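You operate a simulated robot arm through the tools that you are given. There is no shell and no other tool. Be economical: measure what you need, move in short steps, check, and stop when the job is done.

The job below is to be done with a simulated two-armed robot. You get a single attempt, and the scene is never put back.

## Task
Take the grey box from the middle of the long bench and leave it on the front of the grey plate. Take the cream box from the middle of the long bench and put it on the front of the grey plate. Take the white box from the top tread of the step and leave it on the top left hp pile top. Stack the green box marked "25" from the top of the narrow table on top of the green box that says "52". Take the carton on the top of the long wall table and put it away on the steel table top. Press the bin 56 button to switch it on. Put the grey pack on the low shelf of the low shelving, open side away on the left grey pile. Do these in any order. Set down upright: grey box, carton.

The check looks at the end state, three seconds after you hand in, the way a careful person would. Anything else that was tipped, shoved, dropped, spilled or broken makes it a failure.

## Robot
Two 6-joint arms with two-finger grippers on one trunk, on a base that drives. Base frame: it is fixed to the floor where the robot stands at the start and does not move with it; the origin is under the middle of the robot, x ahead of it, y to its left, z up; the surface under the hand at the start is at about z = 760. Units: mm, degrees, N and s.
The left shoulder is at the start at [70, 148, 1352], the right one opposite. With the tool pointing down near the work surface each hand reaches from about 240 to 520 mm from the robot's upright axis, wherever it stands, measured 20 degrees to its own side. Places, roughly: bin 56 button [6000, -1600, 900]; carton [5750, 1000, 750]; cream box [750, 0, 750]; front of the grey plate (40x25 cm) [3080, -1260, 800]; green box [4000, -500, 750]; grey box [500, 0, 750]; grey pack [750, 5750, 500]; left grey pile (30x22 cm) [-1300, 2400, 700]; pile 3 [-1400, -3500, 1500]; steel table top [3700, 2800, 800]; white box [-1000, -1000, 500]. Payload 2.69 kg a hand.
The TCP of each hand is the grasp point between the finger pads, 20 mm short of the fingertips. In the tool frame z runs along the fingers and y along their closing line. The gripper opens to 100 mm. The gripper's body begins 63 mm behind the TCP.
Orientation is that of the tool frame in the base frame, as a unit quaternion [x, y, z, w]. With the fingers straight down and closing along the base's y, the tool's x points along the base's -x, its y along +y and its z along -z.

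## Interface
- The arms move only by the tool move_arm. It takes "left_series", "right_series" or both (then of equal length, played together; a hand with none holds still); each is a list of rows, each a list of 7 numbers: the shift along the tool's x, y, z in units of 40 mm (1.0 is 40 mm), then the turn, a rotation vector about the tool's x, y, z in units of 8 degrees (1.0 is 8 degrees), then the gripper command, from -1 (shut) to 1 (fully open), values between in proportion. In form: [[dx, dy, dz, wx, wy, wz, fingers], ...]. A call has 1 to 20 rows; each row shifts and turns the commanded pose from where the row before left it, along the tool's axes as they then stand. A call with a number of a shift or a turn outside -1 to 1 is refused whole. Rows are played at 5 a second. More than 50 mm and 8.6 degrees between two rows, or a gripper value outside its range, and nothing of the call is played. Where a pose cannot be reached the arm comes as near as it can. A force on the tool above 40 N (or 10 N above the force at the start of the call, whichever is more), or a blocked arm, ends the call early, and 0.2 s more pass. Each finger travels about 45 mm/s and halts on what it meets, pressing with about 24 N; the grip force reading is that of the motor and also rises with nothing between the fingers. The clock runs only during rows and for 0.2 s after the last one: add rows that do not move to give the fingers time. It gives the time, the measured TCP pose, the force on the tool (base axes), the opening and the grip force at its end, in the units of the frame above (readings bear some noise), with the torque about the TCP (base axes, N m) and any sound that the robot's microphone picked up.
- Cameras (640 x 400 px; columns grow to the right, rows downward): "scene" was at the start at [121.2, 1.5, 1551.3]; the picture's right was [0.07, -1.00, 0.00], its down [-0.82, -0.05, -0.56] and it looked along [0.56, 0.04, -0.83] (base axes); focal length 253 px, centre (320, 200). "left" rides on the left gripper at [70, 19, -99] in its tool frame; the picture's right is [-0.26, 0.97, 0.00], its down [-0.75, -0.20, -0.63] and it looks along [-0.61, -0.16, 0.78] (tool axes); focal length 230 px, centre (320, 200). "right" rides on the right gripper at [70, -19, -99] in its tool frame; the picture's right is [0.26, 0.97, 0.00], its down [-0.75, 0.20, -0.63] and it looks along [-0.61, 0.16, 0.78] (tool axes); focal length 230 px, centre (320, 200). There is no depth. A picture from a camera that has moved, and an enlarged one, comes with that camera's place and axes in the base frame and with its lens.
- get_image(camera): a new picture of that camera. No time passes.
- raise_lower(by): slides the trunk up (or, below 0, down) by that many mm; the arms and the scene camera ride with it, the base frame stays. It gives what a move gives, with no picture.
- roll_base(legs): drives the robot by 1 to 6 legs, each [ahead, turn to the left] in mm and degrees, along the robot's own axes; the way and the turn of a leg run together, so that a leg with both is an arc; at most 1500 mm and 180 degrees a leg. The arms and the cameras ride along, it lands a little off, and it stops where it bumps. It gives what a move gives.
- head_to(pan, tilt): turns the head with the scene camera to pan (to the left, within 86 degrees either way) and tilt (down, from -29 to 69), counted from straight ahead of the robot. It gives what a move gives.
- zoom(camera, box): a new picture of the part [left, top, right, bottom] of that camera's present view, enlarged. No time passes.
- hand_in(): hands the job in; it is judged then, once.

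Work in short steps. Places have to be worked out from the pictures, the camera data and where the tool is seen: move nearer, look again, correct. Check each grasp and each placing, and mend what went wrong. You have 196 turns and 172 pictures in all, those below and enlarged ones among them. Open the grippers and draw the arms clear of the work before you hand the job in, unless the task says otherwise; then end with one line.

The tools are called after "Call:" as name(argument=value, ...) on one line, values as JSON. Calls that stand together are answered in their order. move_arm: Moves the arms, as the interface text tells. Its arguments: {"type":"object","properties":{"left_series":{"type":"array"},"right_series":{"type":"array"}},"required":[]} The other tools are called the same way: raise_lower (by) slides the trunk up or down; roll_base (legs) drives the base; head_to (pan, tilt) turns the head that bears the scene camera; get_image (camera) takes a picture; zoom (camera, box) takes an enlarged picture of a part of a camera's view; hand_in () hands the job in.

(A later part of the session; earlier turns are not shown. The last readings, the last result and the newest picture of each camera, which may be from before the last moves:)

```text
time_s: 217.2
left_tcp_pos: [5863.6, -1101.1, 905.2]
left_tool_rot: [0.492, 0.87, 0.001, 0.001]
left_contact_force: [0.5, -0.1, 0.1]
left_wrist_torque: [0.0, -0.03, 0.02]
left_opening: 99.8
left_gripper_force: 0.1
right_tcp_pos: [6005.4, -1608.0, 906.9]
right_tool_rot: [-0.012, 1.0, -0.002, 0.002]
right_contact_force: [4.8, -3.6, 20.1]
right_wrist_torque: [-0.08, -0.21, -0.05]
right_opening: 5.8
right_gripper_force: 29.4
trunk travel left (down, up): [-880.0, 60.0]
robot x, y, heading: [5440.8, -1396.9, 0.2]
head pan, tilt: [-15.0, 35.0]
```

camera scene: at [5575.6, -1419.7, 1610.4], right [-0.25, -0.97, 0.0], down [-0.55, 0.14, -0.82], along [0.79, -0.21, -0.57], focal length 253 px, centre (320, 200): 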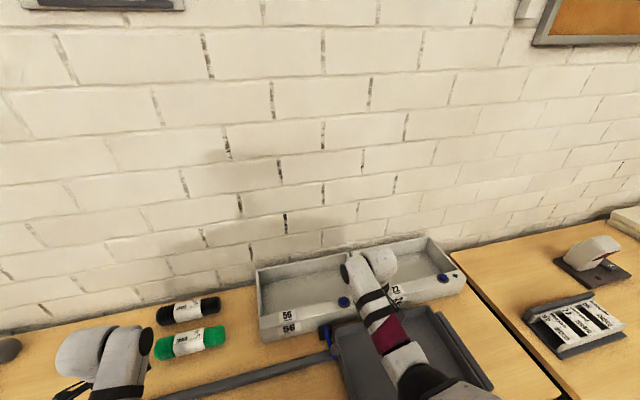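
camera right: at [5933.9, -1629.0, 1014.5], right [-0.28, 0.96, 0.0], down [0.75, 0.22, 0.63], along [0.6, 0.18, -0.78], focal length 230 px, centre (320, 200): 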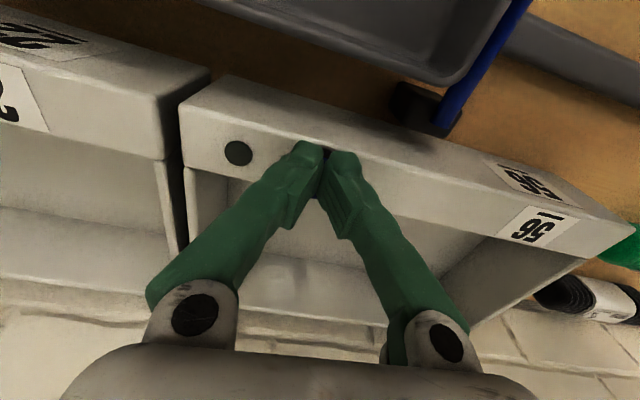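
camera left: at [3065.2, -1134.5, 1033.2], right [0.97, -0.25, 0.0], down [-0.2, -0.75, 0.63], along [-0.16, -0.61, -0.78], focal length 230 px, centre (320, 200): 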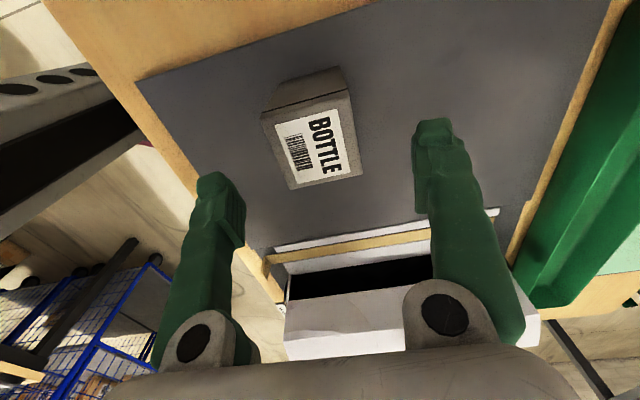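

A click was heard. I lift straight up and look at the indicator lamp.

Call:
move_arm(right_series=[[0, 0, -0.5, 0, 0, 0, -1], [0, 0, -0.5, 0, 0, 0, -1], [0, 0, -0.5, 0, 0, 0, -1], [0.5, 0, 0, 0, 0, 0, -1], [0.5, 0, 0, 0, 0, 0, -1]])

Call:
get_image(camera="right")

```text
time_s: 218.4
left_tcp_pos: [5864.0, -1102.4, 904.9]
left_tool_rot: [0.493, 0.87, 0.001, -0.001]
left_contact_force: [0.0, -0.5, 0.2]
left_wrist_torque: [0.01, 0.02, -0.02]
left_opening: 100.0
left_gripper_force: 0.0
right_tcp_pos: [5963.9, -1609.3, 964.3]
right_tool_rot: [-0.012, 1.0, 0.0, -0.001]
right_contact_force: [0.1, 0.4, -0.4]
right_wrist_torque: [0.01, 0.01, 0.0]
right_opening: 0.0
right_gripper_force: 29.8
trunk travel left (down, up): [-880.0, 60.0]
robot x, y, heading: [5441.8, -1393.3, 0.3]
head pan, tilt: [-15.0, 35.0]
```

```text
120 pictures are left
camera right: at [5895.1, -1629.1, 1064.0], right [-0.28, 0.96, 0.0], down [0.75, 0.22, 0.63], along [0.6, 0.18, -0.78], focal length 230 px, centre (320, 200)
```

right: 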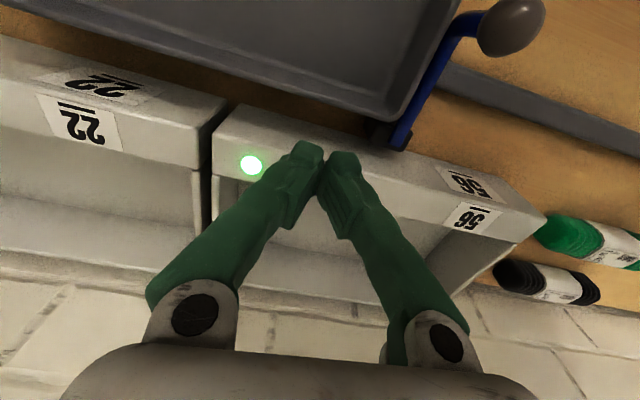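

The lamp is green: bin 56 is on. I back off, raise the trunk, and look left for the carton and behind for the green boxes.

Call:
raise_lower(by=60)

Call:
roll_base(legs=[[-430, 0], [0, 100]])

Call:
head_to(pan=-25, tilt=20)

Call:
get_image(camera="scene")

Call:
head_to(pan=45, tilt=25)

Call:
get_image(camera="scene")

```text
time_s: 219.4
left_tcp_pos: [5866.2, -1102.1, 964.7]
left_tool_rot: [0.493, 0.87, -0.001, -0.002]
left_contact_force: [0.5, -0.7, 0.0]
left_wrist_torque: [0.04, -0.01, -0.03]
left_opening: 100.0
left_gripper_force: 0.1
right_tcp_pos: [5966.2, -1608.8, 1022.3]
right_tool_rot: [-0.012, 1.0, 0.0, -0.002]
right_contact_force: [0.4, 0.1, -0.3]
right_wrist_torque: [0.03, -0.01, 0.03]
right_opening: 0.0
right_gripper_force: 29.5
trunk travel left (down, up): [-940.0, 0.0]
robot x, y, heading: [5438.5, -1390.7, 0.3]
head pan, tilt: [-15.0, 35.0]
```

```text
time_s: 226.2
left_tcp_pos: [4655.0, -1028.6, 965.0]
left_tool_rot: [-0.349, 0.937, -0.002, 0.0]
left_contact_force: [0.3, 0.4, -0.4]
left_wrist_torque: [0.02, 0.02, -0.03]
left_opening: 99.8
left_gripper_force: 0.0
right_tcp_pos: [5138.2, -843.6, 1023.0]
right_tool_rot: [0.773, -0.634, 0.001, 0.001]
right_contact_force: [-0.1, 0.1, -0.4]
right_wrist_torque: [-0.01, 0.01, -0.01]
right_opening: 0.0
right_gripper_force: 29.9
trunk travel left (down, up): [-940.0, 0.0]
robot x, y, heading: [5018.0, -1394.9, 100.3]
head pan, tilt: [-15.0, 35.0]
```

```text
time_s: 227.0
left_tcp_pos: [4655.4, -1028.8, 964.4]
left_tool_rot: [-0.348, 0.937, -0.002, 0.0]
left_contact_force: [0.1, 0.1, -0.4]
left_wrist_torque: [0.03, 0.02, 0.0]
left_opening: 99.8
left_gripper_force: 0.1
right_tcp_pos: [5139.6, -843.5, 1022.1]
right_tool_rot: [0.773, -0.634, 0.002, 0.002]
right_contact_force: [-0.5, -0.1, 0.1]
right_wrist_torque: [-0.03, -0.02, 0.0]
right_opening: 0.0
right_gripper_force: 29.3
trunk travel left (down, up): [-940.0, 0.0]
robot x, y, heading: [5019.4, -1398.7, 100.4]
head pan, tilt: [-25.0, 20.0]
```

```text
119 pictures are left
camera scene: at [5030.5, -1261.1, 1634.2], right [0.97, -0.25, 0.0], down [-0.09, -0.33, -0.94], along [0.24, 0.91, -0.34], focal length 253 px, centre (320, 200)
```

scene: 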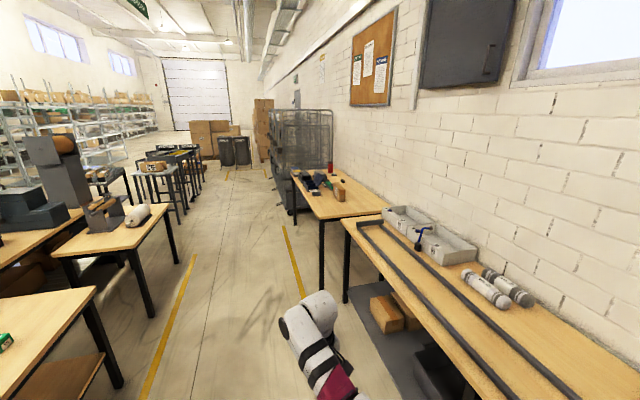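

```text
time_s: 228.4
left_tcp_pos: [4655.8, -1030.6, 963.6]
left_tool_rot: [-0.349, 0.937, -0.001, 0.0]
left_contact_force: [0.5, -0.1, 0.2]
left_wrist_torque: [0.0, 0.01, 0.0]
left_opening: 99.9
left_gripper_force: 0.1
right_tcp_pos: [5139.7, -843.7, 1023.8]
right_tool_rot: [0.774, -0.633, 0.001, 0.002]
right_contact_force: [0.3, 0.3, 0.3]
right_wrist_torque: [-0.01, 0.01, -0.01]
right_opening: 0.0
right_gripper_force: 29.6
trunk travel left (down, up): [-940.0, 0.0]
robot x, y, heading: [5010.3, -1396.8, 100.1]
head pan, tilt: [45.0, 25.0]
```

```text
118 pictures are left
camera scene: at [4931.3, -1298.4, 1626.2], right [0.57, 0.82, 0.0], down [0.35, -0.24, -0.91], along [-0.74, 0.52, -0.42], focal length 253 px, centre (320, 200)
```

scene: 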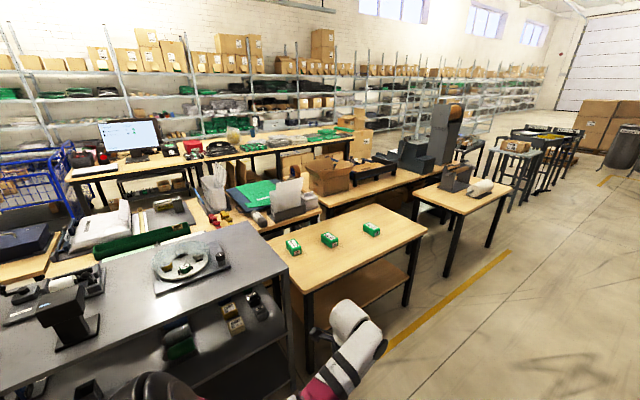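

Three small green boxes are on the narrow table. I zoom to read their labels.

Call:
zoom(camera="scene", box=[270, 205, 400, 285])

```text
4.92 times, centred on (335, 245) of scene
camera zoom: at [4931.3, -1298.4, 1626.2], right [0.57, 0.82, 0.0], down [0.35, -0.24, -0.91], along [-0.74, 0.52, -0.42], focal length 1247 px, centre (246, -22)
```

zoom: 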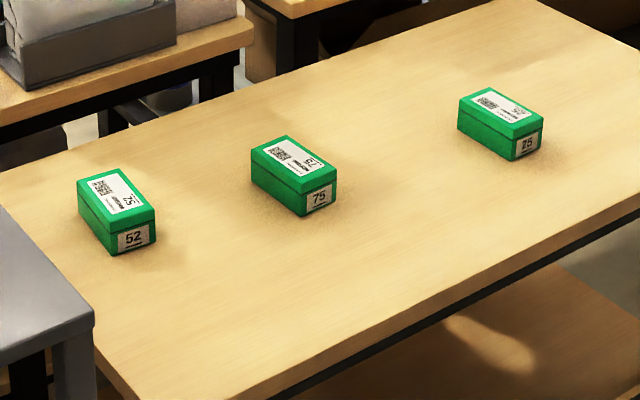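

Labels: left box is "52" (≈3874,−742), middle "75", right "25" (≈3987,−237). I drive to about (4690,−37) facing the table (−x) to pick "25" with the left hand.

Call:
roll_base(legs=[[0, 3], [1400, 0], [0, 77]])

Call:
head_to(pan=15, tilt=45)

Call:
get_image(camera="scene")

```text
time_s: 239.1
left_tcp_pos: [4271.4, -325.3, 963.9]
left_tool_rot: [0.868, -0.497, 0.001, -0.001]
left_contact_force: [0.2, 0.0, 0.7]
left_wrist_torque: [-0.03, -0.02, 0.02]
left_opening: 99.9
left_gripper_force: 0.0
right_tcp_pos: [4175.0, 183.5, 1022.9]
right_tool_rot: [1.0, 0.007, 0.002, 0.0]
right_contact_force: [-0.7, 0.3, 0.2]
right_wrist_torque: [0.02, -0.03, -0.02]
right_opening: 0.1
right_gripper_force: 29.4
trunk travel left (down, up): [-940.0, 0.0]
robot x, y, heading: [4696.4, -36.5, 179.7]
head pan, tilt: [45.0, 25.0]
```

```text
time_s: 240.0
left_tcp_pos: [4271.3, -324.9, 964.1]
left_tool_rot: [0.868, -0.497, 0.0, -0.001]
left_contact_force: [0.6, -0.3, 0.8]
left_wrist_torque: [0.04, 0.01, 0.0]
left_opening: 100.1
left_gripper_force: 0.1
right_tcp_pos: [4176.2, 182.0, 1023.6]
right_tool_rot: [1.0, 0.007, 0.002, 0.0]
right_contact_force: [-0.4, 0.4, 0.3]
right_wrist_torque: [0.01, -0.01, -0.01]
right_opening: 0.0
right_gripper_force: 29.5
trunk travel left (down, up): [-940.0, 0.0]
robot x, y, heading: [4699.5, -35.5, 179.9]
head pan, tilt: [15.0, 45.0]
```

```text
116 pictures are left
camera scene: at [4569.5, -61.3, 1595.6], right [-0.26, 0.97, 0.0], down [0.68, 0.18, -0.71], along [-0.68, -0.18, -0.71], focal length 253 px, centre (320, 200)
```

scene: 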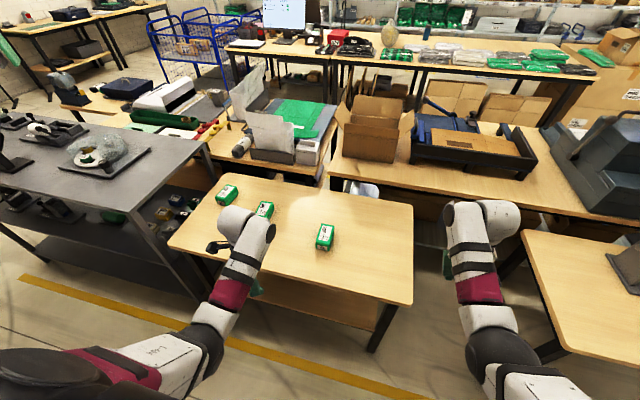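

Box "25" is at about (3990,−200). I drive in 250 mm and turn 7° right so it sits in the left hand's zone.

Call:
roll_base(legs=[[250, 0], [0, -8]])

Call:
get_image(camera="left")

Call:
get_image(camera="scene")

```text
time_s: 242.4
left_tcp_pos: [3985.4, -267.1, 963.9]
left_tool_rot: [0.832, -0.555, 0.0, -0.001]
left_contact_force: [0.6, 0.3, 0.0]
left_wrist_torque: [0.03, 0.0, -0.01]
left_opening: 99.8
left_gripper_force: 0.1
right_tcp_pos: [3959.4, 250.2, 1025.1]
right_tool_rot: [0.998, -0.06, 0.001, -0.001]
right_contact_force: [-0.4, 0.1, -0.1]
right_wrist_torque: [0.02, 0.04, 0.02]
right_opening: 0.1
right_gripper_force: 29.8
trunk travel left (down, up): [-940.0, 0.0]
robot x, y, heading: [4448.4, -35.4, 172.0]
head pan, tilt: [15.0, 45.0]
```

```text
115 pictures are left
camera left: at [3994.6, -337.9, 1062.2], right [-0.99, -0.13, 0.0], down [-0.1, 0.77, 0.63], along [-0.08, 0.63, -0.78], focal length 230 px, centre (320, 200)
```

left: 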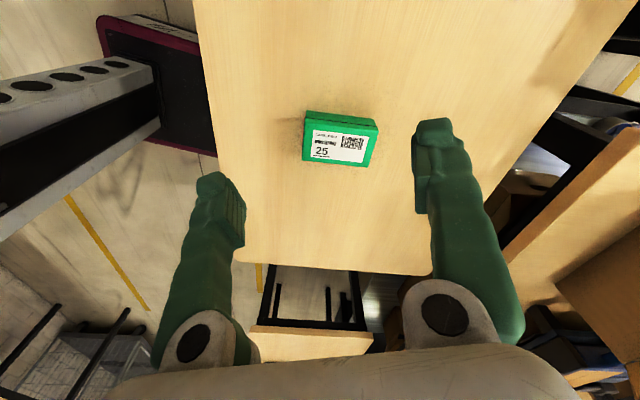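

```text
114 pictures are left
camera scene: at [4317.0, -47.7, 1595.7], right [-0.12, 0.99, 0.0], down [0.7, 0.09, -0.71], along [-0.7, -0.08, -0.71], focal length 253 px, centre (320, 200)
```

scene: 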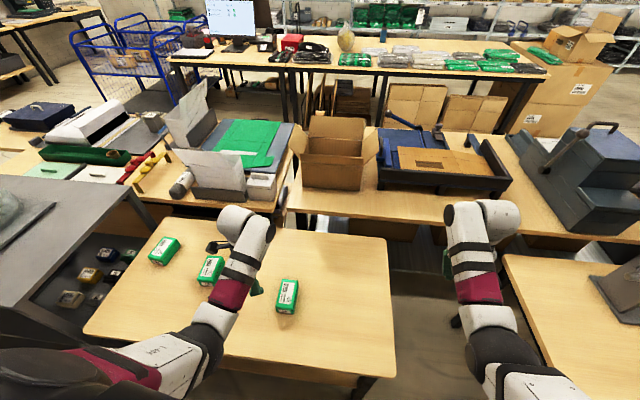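

It reads "25". Centre ≈(3950,−199), long side along x. I rotate the left tool to close across y and move above it.

Call:
move_arm(left_series=[[0, 0, 0, 0, 0, -1, 1], [0, 0, 0, 0, 0, -1, 1], [0, 0, 0, 0, 0, -1, 1], [0, 0, 0, 0, 0, -1, 1], [0, 0, 0, 0, 0, -1, 1], [0, 0, 0, 0, 0, -1, 1], [0, 0, 0, 0, 0, -1, 1], [0, 0, 0, 0, 0, -1, 1], [0, 0, 0, 0, 0, -0.4, 1], [-0.44, -0.85, 0, 0, 0, 0, 1], [-0.44, -0.85, 0, 0, 0, 0, 1], [0, 0, 0.8, 0, 0, 0, 1], [0, 0, 0.8, 0, 0, 0, 1], [0, 0, 0, 0, 0, 0, 1]])

Call:
get_image(camera="left")

```text
time_s: 245.4
left_tcp_pos: [3949.9, -194.7, 899.7]
left_tool_rot: [1.0, -0.002, 0.001, 0.001]
left_contact_force: [-0.5, -0.7, -0.4]
left_wrist_torque: [-0.02, -0.01, 0.0]
left_opening: 100.1
left_gripper_force: 0.0
right_tcp_pos: [3957.8, 253.1, 1023.4]
right_tool_rot: [0.998, -0.06, 0.002, 0.0]
right_contact_force: [0.4, -0.6, 0.2]
right_wrist_torque: [0.0, 0.0, -0.01]
right_opening: 0.2
right_gripper_force: 29.6
trunk travel left (down, up): [-940.0, 0.0]
robot x, y, heading: [4448.0, -36.5, 171.8]
head pan, tilt: [15.0, 45.0]
```

```text
113 pictures are left
camera left: at [4018.8, -212.4, 998.2], right [-0.26, -0.97, 0.0], down [-0.75, 0.2, 0.63], along [-0.61, 0.16, -0.78], focal length 230 px, centre (320, 200)
```

left: 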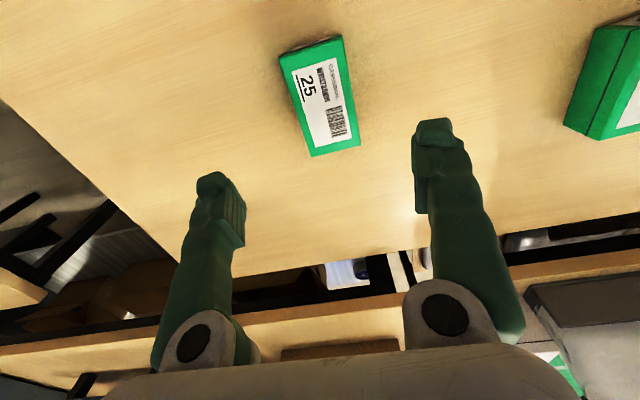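

Box centre ≈(3952,−200), top at z≈770. I nudge and descend to TCP 785, then look.

Call:
move_arm(left_series=[[0.04, 0.13, 0.7, 0, 0, 0, 1], [0, 0, 0.7, 0, 0, 0, 1], [0, 0, 0.7, 0, 0, 0, 1], [0, 0, 0.75, 0, 0, 0, 1], [0, 0, 0, 0, 0, 0, 1]])

Call:
get_image(camera="left")

```text
time_s: 246.7
left_tcp_pos: [3966.1, -208.2, 804.0]
left_tool_rot: [1.0, 0.0, 0.0, 0.0]
left_contact_force: [0.3, -1.3, 0.5]
left_wrist_torque: [0.0, 0.02, -0.01]
left_opening: 99.9
left_gripper_force: 0.0
left hand out of reach, approached as far as the arm can: row 4
right_tcp_pos: [3958.1, 252.0, 1024.6]
right_tool_rot: [0.998, -0.06, 0.001, 0.001]
right_contact_force: [-0.2, -0.7, 0.2]
right_wrist_torque: [0.01, -0.01, -0.01]
right_opening: 0.1
right_gripper_force: 29.4
trunk travel left (down, up): [-940.0, 0.0]
robot x, y, heading: [4444.3, -38.8, 172.1]
head pan, tilt: [15.0, 45.0]
```

```text
112 pictures are left
camera left: at [4035.8, -225.4, 901.8], right [-0.26, -0.97, 0.0], down [-0.75, 0.2, 0.63], along [-0.61, 0.16, -0.78], focal length 230 px, centre (320, 200)
```

left: 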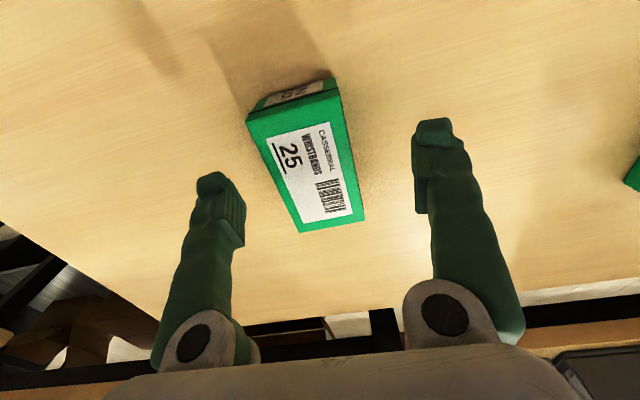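

Top is at z≈767 and the table ≈725; I'm at the reach limit, so I lift the hand 70 mm and lower the trunk 100 mm.

Call:
move_arm(left_series=[[-0.17, -0.1, -0.87, 0, 0, 0, 1], [-0.17, -0.1, -0.87, 0, 0, 0, 1], [0, 0, 0, 0, 0, 0, 1]])

Call:
raise_lower(by=-100)

Call:
get_image(camera="left")

```text
time_s: 247.4
left_tcp_pos: [3926.4, -197.1, 850.6]
left_tool_rot: [1.0, -0.003, 0.002, 0.0]
left_contact_force: [-0.6, 0.3, 0.4]
left_wrist_torque: [0.0, 0.02, 0.0]
left_opening: 99.7
left_gripper_force: 0.1
left hand out of reach, approached as far as the arm can: row 1, 2
right_tcp_pos: [3958.4, 252.6, 1023.9]
right_tool_rot: [0.998, -0.059, 0.003, 0.0]
right_contact_force: [-0.1, -0.1, 0.2]
right_wrist_torque: [0.01, -0.02, -0.02]
right_opening: 0.0
right_gripper_force: 29.9
trunk travel left (down, up): [-940.0, 0.0]
robot x, y, heading: [4446.9, -35.9, 172.2]
head pan, tilt: [15.0, 45.0]
```

```text
time_s: 248.8
left_tcp_pos: [3926.2, -197.3, 750.4]
left_tool_rot: [1.0, -0.001, 0.001, 0.001]
left_contact_force: [-0.3, -0.5, -0.9]
left_wrist_torque: [-0.01, 0.03, 0.05]
left_opening: 100.0
left_gripper_force: 0.1
right_tcp_pos: [3958.2, 252.0, 923.3]
right_tool_rot: [0.998, -0.06, 0.002, 0.0]
right_contact_force: [-0.1, 0.0, 0.6]
right_wrist_torque: [-0.05, 0.0, -0.04]
right_opening: 0.0
right_gripper_force: 29.7
trunk travel left (down, up): [-840.0, 100.0]
robot x, y, heading: [4448.7, -35.9, 172.2]
head pan, tilt: [15.0, 45.0]
```

```text
111 pictures are left
camera left: at [3995.6, -215.3, 849.3], right [-0.26, -0.97, 0.0], down [-0.75, 0.2, 0.63], along [-0.61, 0.16, -0.78], focal length 230 px, centre (320, 200)
```

left: 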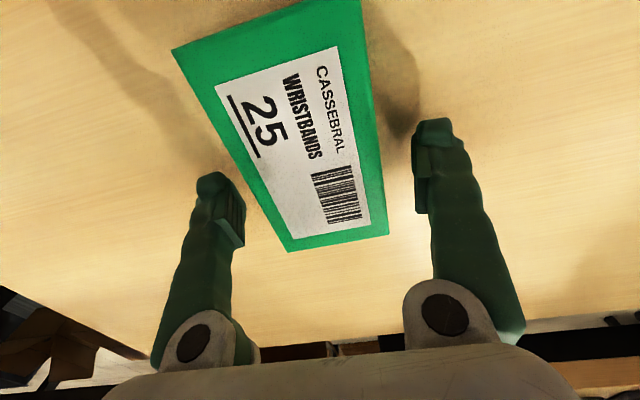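

The fingers already straddle the box; I slide back to its middle (x≈3948) and close.

Call:
move_arm(left_series=[[0.3, 0.04, -0.1, 0, 0, 0, 1], [0.25, 0.03, 0, 0, 0, 0, 1], [0, 0, 0, 0, 0, 0, -1], [0, 0, 0, 0, 0, 0, -1], [0, 0, 0, 0, 0, 0, -1], [0, 0, 0, 0, 0, 0, -1], [0, 0, 0, 0, 0, 0, -1], [0, 0, 0, 0, 0, 0, -1]])

Call:
get_image(camera="left")

```text
time_s: 250.6
left_tcp_pos: [3932.9, -198.6, 742.2]
left_tool_rot: [1.0, -0.001, 0.002, 0.0]
left_contact_force: [-1.1, -0.6, -0.4]
left_wrist_torque: [0.05, 0.04, -0.01]
left_opening: 56.8
left_gripper_force: 23.3
left hand out of reach, approached as far as the arm can: row 1, 2
right_tcp_pos: [3959.0, 253.2, 922.6]
right_tool_rot: [0.998, -0.061, 0.001, 0.001]
right_contact_force: [0.7, -1.3, 0.3]
right_wrist_torque: [0.01, 0.02, 0.01]
right_opening: 0.0
right_gripper_force: 29.4
trunk travel left (down, up): [-840.0, 100.0]
robot x, y, heading: [4446.6, -33.0, 171.9]
head pan, tilt: [15.0, 45.0]
```

```text
110 pictures are left
camera left: at [4002.5, -216.7, 841.0], right [-0.26, -0.97, 0.0], down [-0.75, 0.2, 0.63], along [-0.6, 0.16, -0.78], focal length 230 px, centre (320, 200)
```

left: 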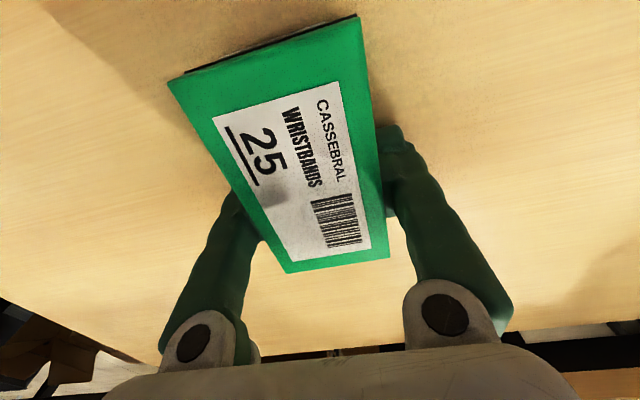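

Gripped (57 mm). I lift with the trunk (+100) and check.

Call:
raise_lower(by=100)

Call:
move_arm(left_series=[[0.5, 0, -0.3, 0, 0, 0, -1], [0.5, 0, -0.5, 0, 0, 0, -1], [0.5, 0, -0.5, 0, 0, 0, -1], [0, 0, -0.5, 0, 0, 0, -1], [0, 0, 0, 0, 0, 0, -1]])

Call:
get_image(camera="left")

```text
time_s: 251.9
left_tcp_pos: [3933.5, -198.1, 841.2]
left_tool_rot: [1.0, -0.002, 0.002, 0.0]
left_contact_force: [-0.2, -0.4, -0.4]
left_wrist_torque: [0.0, -0.02, 0.0]
left_opening: 56.6
left_gripper_force: 24.6
right_tcp_pos: [3958.2, 253.1, 1023.8]
right_tool_rot: [0.998, -0.059, 0.002, -0.001]
right_contact_force: [-0.1, -0.4, -0.2]
right_wrist_torque: [0.01, 0.0, -0.02]
right_opening: 0.2
right_gripper_force: 29.4
trunk travel left (down, up): [-940.0, 0.0]
robot x, y, heading: [4446.1, -34.4, 171.9]
head pan, tilt: [15.0, 45.0]
```

```text
time_s: 253.1
left_tcp_pos: [3993.3, -199.1, 915.7]
left_tool_rot: [1.0, -0.002, 0.003, 0.0]
left_contact_force: [-0.3, 0.2, -1.0]
left_wrist_torque: [0.01, 0.0, 0.01]
left_opening: 56.6
left_gripper_force: 23.9
left hand out of reach, approached as far as the arm can: row 1
right_tcp_pos: [3958.3, 251.9, 1023.3]
right_tool_rot: [0.998, -0.061, 0.001, 0.0]
right_contact_force: [0.2, 0.8, -0.2]
right_wrist_torque: [0.01, -0.01, 0.0]
right_opening: 0.0
right_gripper_force: 29.5
trunk travel left (down, up): [-940.0, 0.0]
robot x, y, heading: [4445.6, -37.6, 171.9]
head pan, tilt: [15.0, 45.0]
```

```text
109 pictures are left
camera left: at [4062.3, -217.2, 1013.6], right [-0.26, -0.97, 0.0], down [-0.75, 0.2, 0.63], along [-0.6, 0.16, -0.78], focal length 230 px, centre (320, 200)
```

left: 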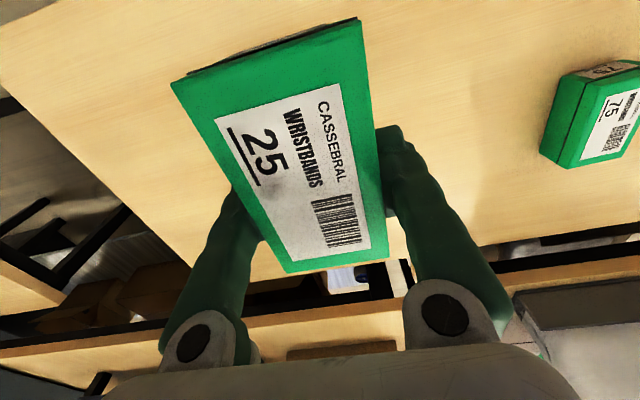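

"25" is held. I back off, shift to y≈−530, and come in facing the table for "52".

Call:
roll_base(legs=[[-250, 0], [0, 98], [458, 0], [0, -90], [230, 0]])

Call:
get_image(camera="scene")

Call:
get_image(camera="left")

```text
time_s: 266.6
left_tcp_pos: [4032.6, -730.5, 915.4]
left_tool_rot: [0.999, 0.054, 0.001, 0.0]
left_contact_force: [0.5, 0.2, -1.0]
left_wrist_torque: [0.01, 0.01, -0.01]
left_opening: 56.8
left_gripper_force: 23.8
right_tcp_pos: [3948.7, -285.6, 1024.5]
right_tool_rot: [1.0, -0.004, 0.001, 0.0]
right_contact_force: [0.0, -0.9, -0.1]
right_wrist_torque: [0.02, 0.03, 0.02]
right_opening: 0.0
right_gripper_force: 29.1
trunk travel left (down, up): [-940.0, 0.0]
robot x, y, heading: [4461.9, -518.8, 178.2]
head pan, tilt: [15.0, 45.0]
```

```text
108 pictures are left
camera scene: at [4338.2, -539.2, 1596.1], right [-0.23, 0.97, 0.0], down [0.69, 0.16, -0.71], along [-0.69, -0.16, -0.7], focal length 253 px, centre (320, 200)
```

scene: 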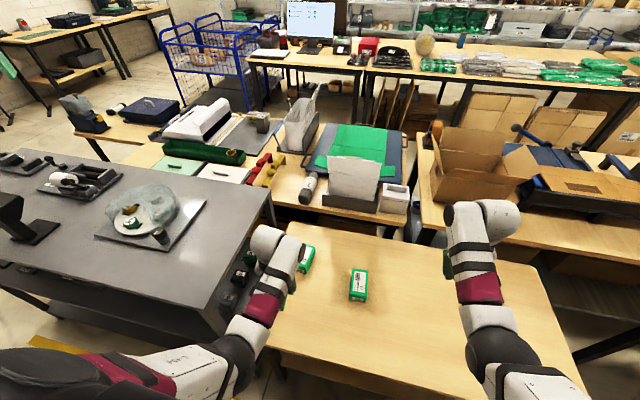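

```text
107 pictures are left
camera left: at [4103.7, -740.3, 1014.7], right [-0.15, -0.99, 0.0], down [-0.77, 0.12, 0.63], along [-0.62, 0.1, -0.78], focal length 230 px, centre (320, 200)
```

left: 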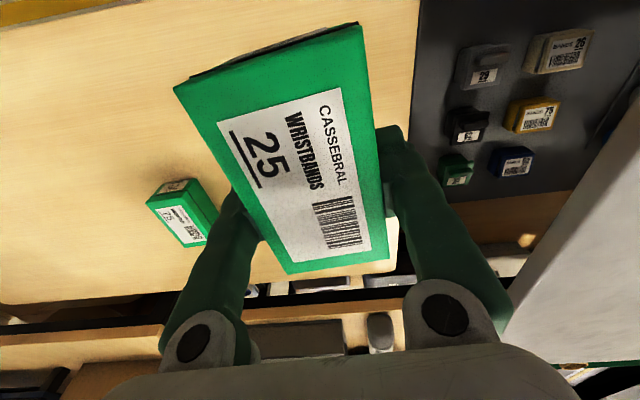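

The held box hides "52" from the left camera; the right wrist camera should see it.

Call:
get_image(camera="right")

Call:
zoom(camera="scene", box=[260, 220, 388, 300])

```text
106 pictures are left
camera right: at [4018.5, -266.6, 1125.2], right [0.25, -0.97, 0.0], down [-0.75, -0.19, 0.63], along [-0.61, -0.16, -0.78], focal length 230 px, centre (320, 200)
```

right: 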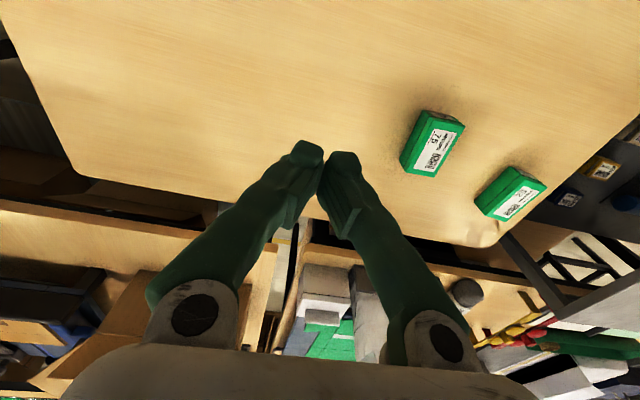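

```text
5.00 times, centred on (324, 260) of scene
camera zoom: at [4338.2, -539.2, 1596.1], right [-0.23, 0.97, 0.0], down [0.69, 0.16, -0.71], along [-0.69, -0.16, -0.7], focal length 1266 px, centre (300, -100)
```

zoom: 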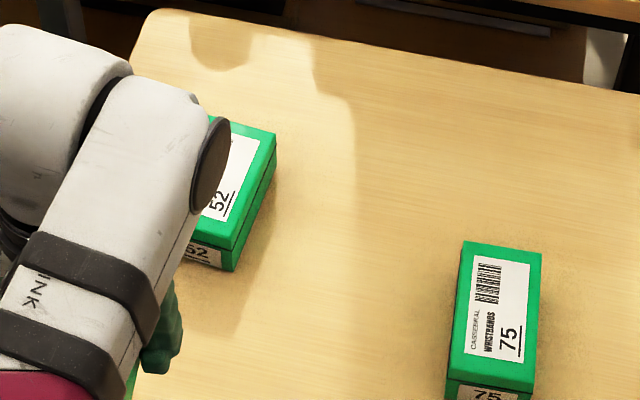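

I zoom the right camera on "52" for its corners.

Call:
zoom(camera="right", box=[380, 90, 572, 230])

```text
2.86 times, centred on (476, 160) of right
camera zoom: at [4018.5, -266.6, 1125.2], right [0.25, -0.97, 0.0], down [-0.75, -0.19, 0.63], along [-0.61, -0.16, -0.78], focal length 657 px, centre (-126, 314)
```

zoom: 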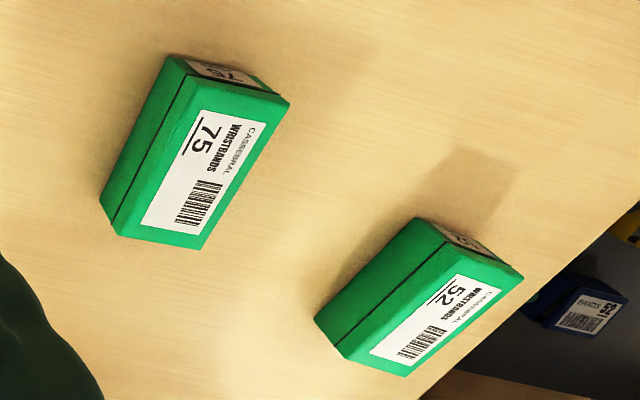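

"52" centre ≈(3834,−717), yaw ≈−4.5°, top ≈767. I lift a little, lower the trunk 90 mm, drive in 125 mm and align the tool.

Call:
move_arm(left_series=[[0, 0, -0.4, 0, 0, 0.67, -1], [0, 0, -0.3, 0, 0, 0.67, -1], [0, 0, 0, 0, 0, 0, -1]])

Call:
raise_lower(by=-90)

Call:
roll_base(legs=[[125, 0]])

Call:
get_image(camera="right")

```text
time_s: 267.4
left_tcp_pos: [4028.4, -729.3, 942.4]
left_tool_rot: [0.999, -0.04, 0.003, 0.0]
left_contact_force: [0.3, 0.0, -0.9]
left_wrist_torque: [-0.03, 0.01, -0.01]
left_opening: 56.8
left_gripper_force: 23.5
right_tcp_pos: [3944.8, -284.3, 1022.3]
right_tool_rot: [1.0, -0.005, 0.002, 0.0]
right_contact_force: [0.0, -0.8, -0.1]
right_wrist_torque: [0.0, 0.01, -0.02]
right_opening: 0.0
right_gripper_force: 29.3
trunk travel left (down, up): [-940.0, 0.0]
robot x, y, heading: [4462.1, -516.9, 178.1]
head pan, tilt: [15.0, 45.0]
```

```text
time_s: 268.6
left_tcp_pos: [4029.5, -730.5, 852.9]
left_tool_rot: [0.999, -0.039, 0.002, 0.0]
left_contact_force: [0.2, -0.4, -0.8]
left_wrist_torque: [0.02, 0.01, 0.0]
left_opening: 56.9
left_gripper_force: 23.4
right_tcp_pos: [3945.1, -285.2, 933.8]
right_tool_rot: [1.0, -0.005, 0.001, 0.0]
right_contact_force: [-0.1, 1.0, 0.0]
right_wrist_torque: [-0.01, 0.01, 0.01]
right_opening: 0.0
right_gripper_force: 29.5
trunk travel left (down, up): [-850.0, 90.0]
robot x, y, heading: [4460.7, -520.4, 178.4]
head pan, tilt: [15.0, 45.0]
```

```text
time_s: 269.9
left_tcp_pos: [3913.3, -727.1, 856.1]
left_tool_rot: [0.999, -0.039, -0.001, 0.0]
left_contact_force: [1.1, 0.1, -0.8]
left_wrist_torque: [0.0, 0.08, -0.02]
left_opening: 56.9
left_gripper_force: 23.5
right_tcp_pos: [3829.4, -282.4, 938.2]
right_tool_rot: [1.0, -0.004, -0.003, 0.0]
right_contact_force: [-0.7, -0.5, 1.0]
right_wrist_torque: [-0.02, 0.02, -0.01]
right_opening: 0.1
right_gripper_force: 29.4
trunk travel left (down, up): [-850.0, 90.0]
robot x, y, heading: [4338.9, -513.0, 178.3]
head pan, tilt: [15.0, 45.0]
```

```text
103 pictures are left
camera right: at [3899.0, -263.4, 1037.8], right [0.25, -0.97, 0.0], down [-0.75, -0.19, 0.63], along [-0.62, -0.16, -0.77], focal length 230 px, centre (320, 200)
```

right: 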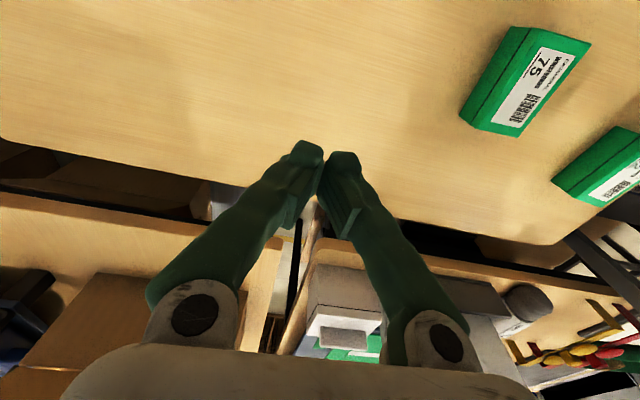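

I move the held box over "52" at z≈856 and check from the scene camera.

Call:
move_arm(left_series=[[-0.81, -0.045, 0, 0, 0, 0, -1], [-0.81, -0.045, 0, 0, 0, 0, -1], [-0.82, -0.045, 0, 0, 0, 0, -1], [0, 0, 0.4, 0, 0, 0, -1], [0, 0, 0.4, 0, 0, 0, -1], [0, 0, 0, 0, 0, 0, -1]])

Call:
head_to(pan=30, tilt=50)

Call:
get_image(camera="scene")

Call:
get_image(camera="left")

```text
time_s: 271.3
left_tcp_pos: [3809.1, -714.1, 818.4]
left_tool_rot: [0.999, -0.039, 0.002, 0.0]
left_contact_force: [0.2, -0.2, -0.4]
left_wrist_torque: [-0.04, 0.01, -0.02]
left_opening: 56.8
left_gripper_force: 24.2
right_tcp_pos: [3821.0, -282.2, 932.9]
right_tool_rot: [1.0, -0.004, 0.001, 0.001]
right_contact_force: [-0.4, 0.1, -0.6]
right_wrist_torque: [-0.03, -0.03, 0.03]
right_opening: 0.0
right_gripper_force: 29.6
trunk travel left (down, up): [-850.0, 90.0]
robot x, y, heading: [4333.1, -513.5, 178.2]
head pan, tilt: [15.0, 45.0]
```

```text
time_s: 272.1
left_tcp_pos: [3808.8, -713.1, 819.5]
left_tool_rot: [0.999, -0.039, 0.002, 0.0]
left_contact_force: [-0.1, -0.4, -1.6]
left_wrist_torque: [0.0, -0.03, -0.01]
left_opening: 56.6
left_gripper_force: 23.9
right_tcp_pos: [3820.2, -282.2, 934.8]
right_tool_rot: [1.0, -0.004, 0.001, 0.0]
right_contact_force: [-0.4, -0.3, 0.1]
right_wrist_torque: [0.0, 0.0, -0.05]
right_opening: 0.0
right_gripper_force: 29.9
trunk travel left (down, up): [-850.0, 90.0]
robot x, y, heading: [4341.2, -512.6, 178.5]
head pan, tilt: [30.0, 50.0]
```

```text
102 pictures are left
camera scene: at [4218.8, -553.2, 1498.7], right [-0.48, 0.88, 0.0], down [0.67, 0.36, -0.64], along [-0.57, -0.31, -0.77], focal length 253 px, centre (320, 200)
```

scene: 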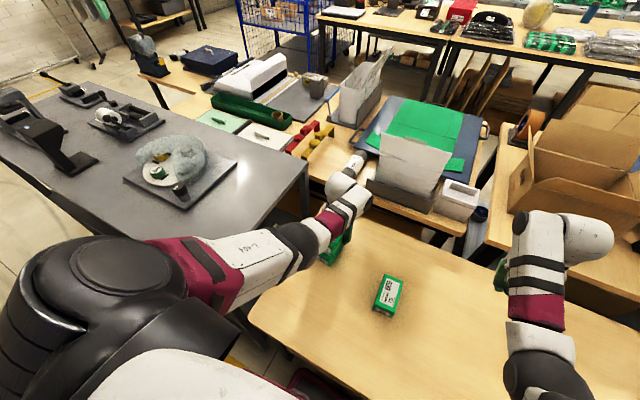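

```text
101 pictures are left
camera left: at [3876.3, -736.3, 918.2], right [-0.33, -0.94, 0.0], down [-0.74, 0.26, 0.63], along [-0.59, 0.21, -0.78], focal length 230 px, centre (320, 200)
```

left: 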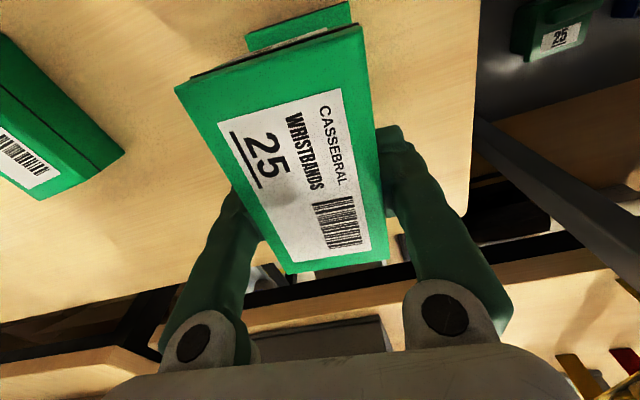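

The visible near edge of "52" shows I need about +5 mm x, −6 mm y. I correct and lower to TCP ≈792.

Call:
move_arm(left_series=[[0.13, 0.15, 0, 0, 0, 0, -1], [0, 0, 0.35, 0, 0, 0, -1], [0, 0, 0.3, 0, 0, 0, -1], [0, 0, 0, 0, 0, 0, -1]])

Call:
get_image(camera="left")

```text
time_s: 273.1
left_tcp_pos: [3815.1, -720.5, 794.2]
left_tool_rot: [0.999, -0.038, 0.003, 0.0]
left_contact_force: [0.0, 0.9, -0.5]
left_wrist_torque: [0.01, 0.01, 0.02]
left_opening: 56.7
left_gripper_force: 24.1
right_tcp_pos: [3820.7, -281.7, 933.8]
right_tool_rot: [1.0, -0.004, 0.001, -0.001]
right_contact_force: [0.2, -0.2, -0.6]
right_wrist_torque: [-0.02, 0.02, -0.03]
right_opening: 0.0
right_gripper_force: 29.1
trunk travel left (down, up): [-850.0, 90.0]
robot x, y, heading: [4336.6, -514.8, 178.4]
head pan, tilt: [30.0, 50.0]
```

```text
100 pictures are left
camera left: at [3881.7, -743.1, 892.3], right [-0.33, -0.94, 0.0], down [-0.74, 0.26, 0.63], along [-0.59, 0.21, -0.78], focal length 230 px, centre (320, 200)
```

left: 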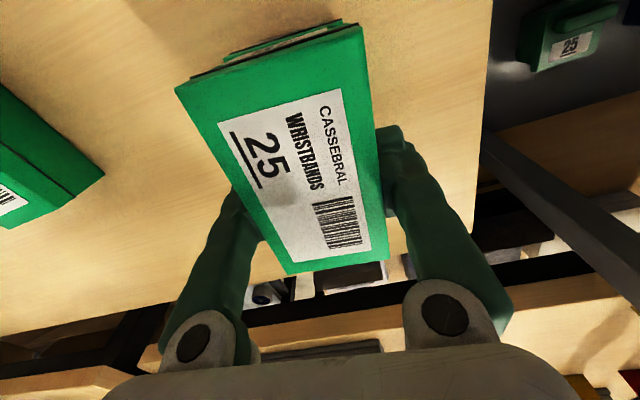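

Edges now coincide. I step down to contact.

Call:
move_arm(left_series=[[0, 0, 0.12, 0, 0, 0, -1], [0, 0, 0, 0, 0, 0, -1]])

Call:
move_arm(left_series=[[0, 0, 0.1, 0, 0, 0, -1], [0, 0, 0, 0, 0, 0, -1]])

Call:
move_arm(left_series=[[0, 0, 0.08, 0, 0, 0, -1], [0, 0, 0, 0, 0, 0, -1]])

```text
time_s: 273.7
left_tcp_pos: [3814.7, -719.9, 791.9]
left_tool_rot: [0.999, -0.039, -0.001, 0.0]
left_contact_force: [-1.7, -2.3, 22.0]
left_wrist_torque: [-0.04, -0.62, -0.05]
left_opening: 56.5
left_gripper_force: 24.4
right_tcp_pos: [3823.1, -281.5, 936.1]
right_tool_rot: [1.0, -0.005, -0.001, 0.0]
right_contact_force: [0.6, 0.6, 0.7]
right_wrist_torque: [0.0, 0.0, -0.01]
right_opening: 0.0
right_gripper_force: 29.9
trunk travel left (down, up): [-850.0, 90.0]
robot x, y, heading: [4336.2, -512.0, 178.3]
head pan, tilt: [30.0, 50.0]
```

```text
time_s: 274.3
left_tcp_pos: [3815.7, -719.2, 790.6]
left_tool_rot: [0.999, -0.04, -0.002, 0.0]
left_contact_force: [-7.5, -2.2, 29.0]
left_wrist_torque: [0.0, 0.13, -0.02]
left_opening: 57.0
left_gripper_force: 23.4
right_tcp_pos: [3822.9, -281.1, 934.4]
right_tool_rot: [1.0, -0.005, -0.001, 0.001]
right_contact_force: [1.0, 0.2, 0.0]
right_wrist_torque: [0.0, 0.02, -0.01]
right_opening: 0.0
right_gripper_force: 30.4
trunk travel left (down, up): [-850.0, 90.0]
robot x, y, heading: [4337.4, -517.2, 178.7]
head pan, tilt: [30.0, 50.0]
```

```text
time_s: 274.9
left_tcp_pos: [3816.6, -719.0, 790.0]
left_tool_rot: [0.999, -0.04, -0.001, 0.0]
left_contact_force: [-7.2, -1.7, 28.2]
left_wrist_torque: [0.01, 0.21, -0.04]
left_opening: 56.9
left_gripper_force: 24.3
left hand out of reach, approached as far as the arm can: row 1
right_tcp_pos: [3823.4, -280.1, 934.8]
right_tool_rot: [1.0, -0.005, 0.0, 0.001]
right_contact_force: [-1.0, -0.3, -0.5]
right_wrist_torque: [-0.02, -0.02, -0.01]
right_opening: 0.0
right_gripper_force: 29.4
trunk travel left (down, up): [-850.0, 90.0]
robot x, y, heading: [4336.8, -512.4, 178.5]
head pan, tilt: [30.0, 50.0]
```

Contact made at ≈792. I relax the push, then open slowly.

Call:
move_arm(left_series=[[0, 0, -0.17, 0, 0, 0, -1], [0, 0, 0, 0, 0, 0, -1]])

Call:
move_arm(left_series=[[0, 0, 0, 0, 0, 0, 0.2], [0, 0, 0, 0, 0, 0, 0.4], [0, 0, 0, 0, 0, 0, 0.8], [0, 0, 0, 0, 0, 0, 1], [0, 0, 0, 0, 0, 0, 1], [0, 0, 0, 0, 0, 0, 1]])

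Call:
get_image(camera="left")

```text
time_s: 275.5
left_tcp_pos: [3817.7, -720.7, 791.9]
left_tool_rot: [0.999, -0.038, 0.006, -0.001]
left_contact_force: [0.6, -0.2, -0.7]
left_wrist_torque: [-0.02, -0.03, 0.01]
left_opening: 56.9
left_gripper_force: 24.2
right_tcp_pos: [3821.4, -282.3, 934.4]
right_tool_rot: [1.0, -0.004, 0.001, 0.0]
right_contact_force: [-0.5, 0.8, -0.5]
right_wrist_torque: [0.0, -0.01, -0.01]
right_opening: 0.1
right_gripper_force: 29.3
trunk travel left (down, up): [-850.0, 90.0]
robot x, y, heading: [4340.2, -515.0, 178.4]
head pan, tilt: [30.0, 50.0]
```

```text
time_s: 276.9
left_tcp_pos: [3815.3, -720.6, 793.9]
left_tool_rot: [0.999, -0.04, 0.003, -0.001]
left_contact_force: [1.1, -0.8, 0.9]
left_wrist_torque: [0.0, 0.0, -0.03]
left_opening: 100.2
left_gripper_force: 0.0
right_tcp_pos: [3821.1, -281.7, 934.4]
right_tool_rot: [1.0, -0.004, 0.001, 0.0]
right_contact_force: [0.2, 0.2, -0.1]
right_wrist_torque: [-0.01, -0.01, 0.03]
right_opening: 0.1
right_gripper_force: 29.9
trunk travel left (down, up): [-850.0, 90.0]
robot x, y, heading: [4335.1, -513.4, 178.2]
head pan, tilt: [30.0, 50.0]
```

```text
99 pictures are left
camera left: at [3883.0, -744.0, 892.3], right [-0.33, -0.94, 0.0], down [-0.74, 0.26, 0.63], along [-0.59, 0.21, -0.78], focal length 230 px, centre (320, 200)
```

left: 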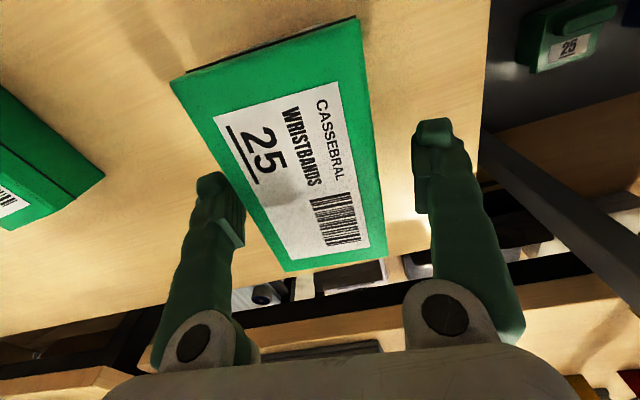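

Released cleanly and aligned. I raise via the trunk (+90), back off and verify the stack.

Call:
raise_lower(by=90)

Call:
roll_base(legs=[[-200, 0]])

Call:
get_image(camera="left")

```text
time_s: 278.1
left_tcp_pos: [3815.6, -721.3, 883.0]
left_tool_rot: [0.999, -0.039, 0.002, -0.001]
left_contact_force: [-0.2, -0.1, 0.0]
left_wrist_torque: [0.02, -0.02, 0.02]
left_opening: 100.1
left_gripper_force: 0.0
right_tcp_pos: [3821.1, -281.9, 1022.4]
right_tool_rot: [1.0, -0.004, 0.0, 0.0]
right_contact_force: [-0.5, -0.1, 0.9]
right_wrist_torque: [-0.01, 0.02, 0.02]
right_opening: 0.0
right_gripper_force: 29.7
trunk travel left (down, up): [-940.0, 0.0]
robot x, y, heading: [4337.4, -511.3, 178.6]
head pan, tilt: [30.0, 50.0]
```

```text
time_s: 279.7
left_tcp_pos: [4016.8, -727.2, 883.5]
left_tool_rot: [0.999, -0.039, 0.002, 0.0]
left_contact_force: [-0.9, -0.3, -0.6]
left_wrist_torque: [-0.02, 0.01, -0.03]
left_opening: 99.7
left_gripper_force: 0.0
right_tcp_pos: [4022.0, -287.0, 1023.6]
right_tool_rot: [1.0, -0.005, 0.0, 0.0]
right_contact_force: [0.0, -0.6, 0.5]
right_wrist_torque: [-0.03, 0.0, 0.01]
right_opening: 0.0
right_gripper_force: 29.3
trunk travel left (down, up): [-940.0, 0.0]
robot x, y, heading: [4541.2, -518.6, 178.4]
head pan, tilt: [30.0, 50.0]
```

```text
98 pictures are left
camera left: at [4084.5, -750.2, 982.4], right [-0.33, -0.94, 0.0], down [-0.74, 0.26, 0.63], along [-0.59, 0.21, -0.78], focal length 230 px, centre (320, 200)
```

left: 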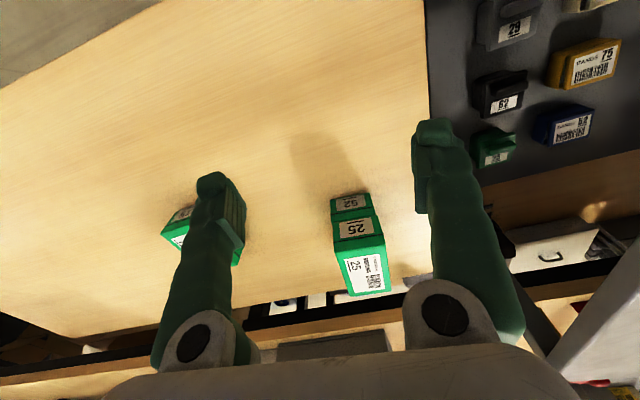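

Stack verified. Next the carton: I drive to about (5050,500), face +x/+y and look.

Call:
roll_base(legs=[[-100, 0], [0, -115], [1080, 0], [0, -30]])

Call:
head_to(pan=10, tilt=30)

Call:
get_image(camera="scene")

```text
time_s: 292.3
left_tcp_pos: [5429.3, 909.9, 883.4]
left_tool_rot: [-0.264, 0.964, -0.001, -0.003]
left_contact_force: [0.1, 0.0, -0.3]
left_wrist_torque: [0.03, 0.01, -0.03]
left_opening: 99.9
left_gripper_force: 0.2
right_tcp_pos: [5679.8, 546.6, 1024.1]
right_tool_rot: [-0.298, 0.954, -0.001, -0.002]
right_contact_force: [0.3, 0.5, 0.2]
right_wrist_torque: [-0.02, -0.02, 0.01]
right_opening: 0.0
right_gripper_force: 30.0
trunk travel left (down, up): [-940.0, 0.0]
robot x, y, heading: [5121.6, 437.8, 33.6]
head pan, tilt: [30.0, 50.0]
```

```text
time_s: 293.1
left_tcp_pos: [5430.9, 908.4, 884.1]
left_tool_rot: [-0.266, 0.964, 0.0, -0.003]
left_contact_force: [-0.4, 0.3, 0.0]
left_wrist_torque: [0.0, 0.0, 0.02]
left_opening: 99.9
left_gripper_force: 0.0
right_tcp_pos: [5679.3, 546.2, 1024.6]
right_tool_rot: [-0.297, 0.955, -0.001, -0.001]
right_contact_force: [0.4, -1.0, 0.8]
right_wrist_torque: [0.0, -0.02, 0.0]
right_opening: 0.1
right_gripper_force: 29.4
trunk travel left (down, up): [-940.0, 0.0]
robot x, y, heading: [5125.6, 441.8, 33.7]
head pan, tilt: [10.0, 30.0]
```

```text
97 pictures are left
camera scene: at [5230.4, 526.1, 1618.1], right [0.69, -0.72, 0.0], down [-0.36, -0.35, -0.87], along [0.63, 0.6, -0.5], focal length 253 px, centre (320, 200)
```

scene: 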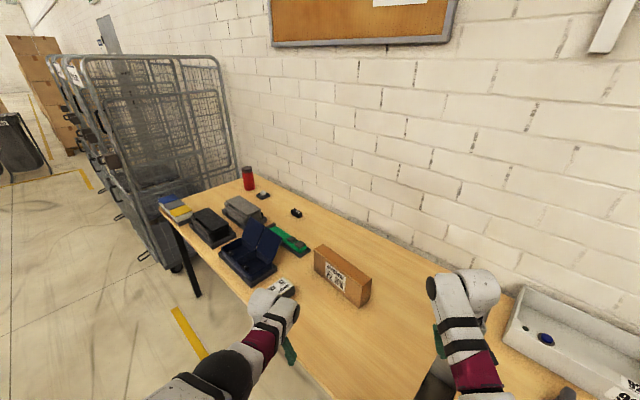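

The carton stands on the table ahead. I zoom in on it.

Call:
zoom(camera="scene", box=[270, 215, 430, 315])

```text
4.00 times, centred on (350, 265) of scene
camera zoom: at [5230.4, 526.1, 1618.1], right [0.69, -0.72, 0.0], down [-0.36, -0.35, -0.87], along [0.63, 0.6, -0.5], focal length 1013 px, centre (200, -60)
```

zoom: 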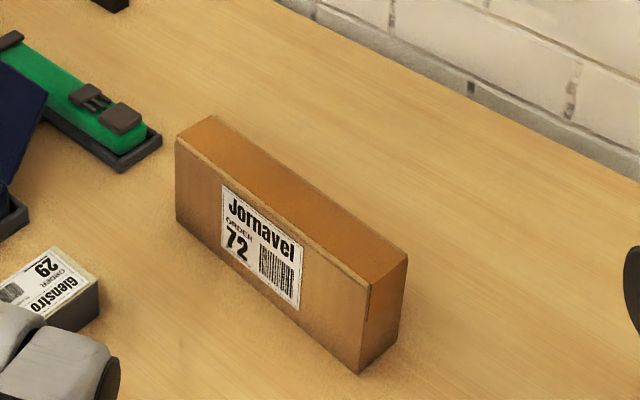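

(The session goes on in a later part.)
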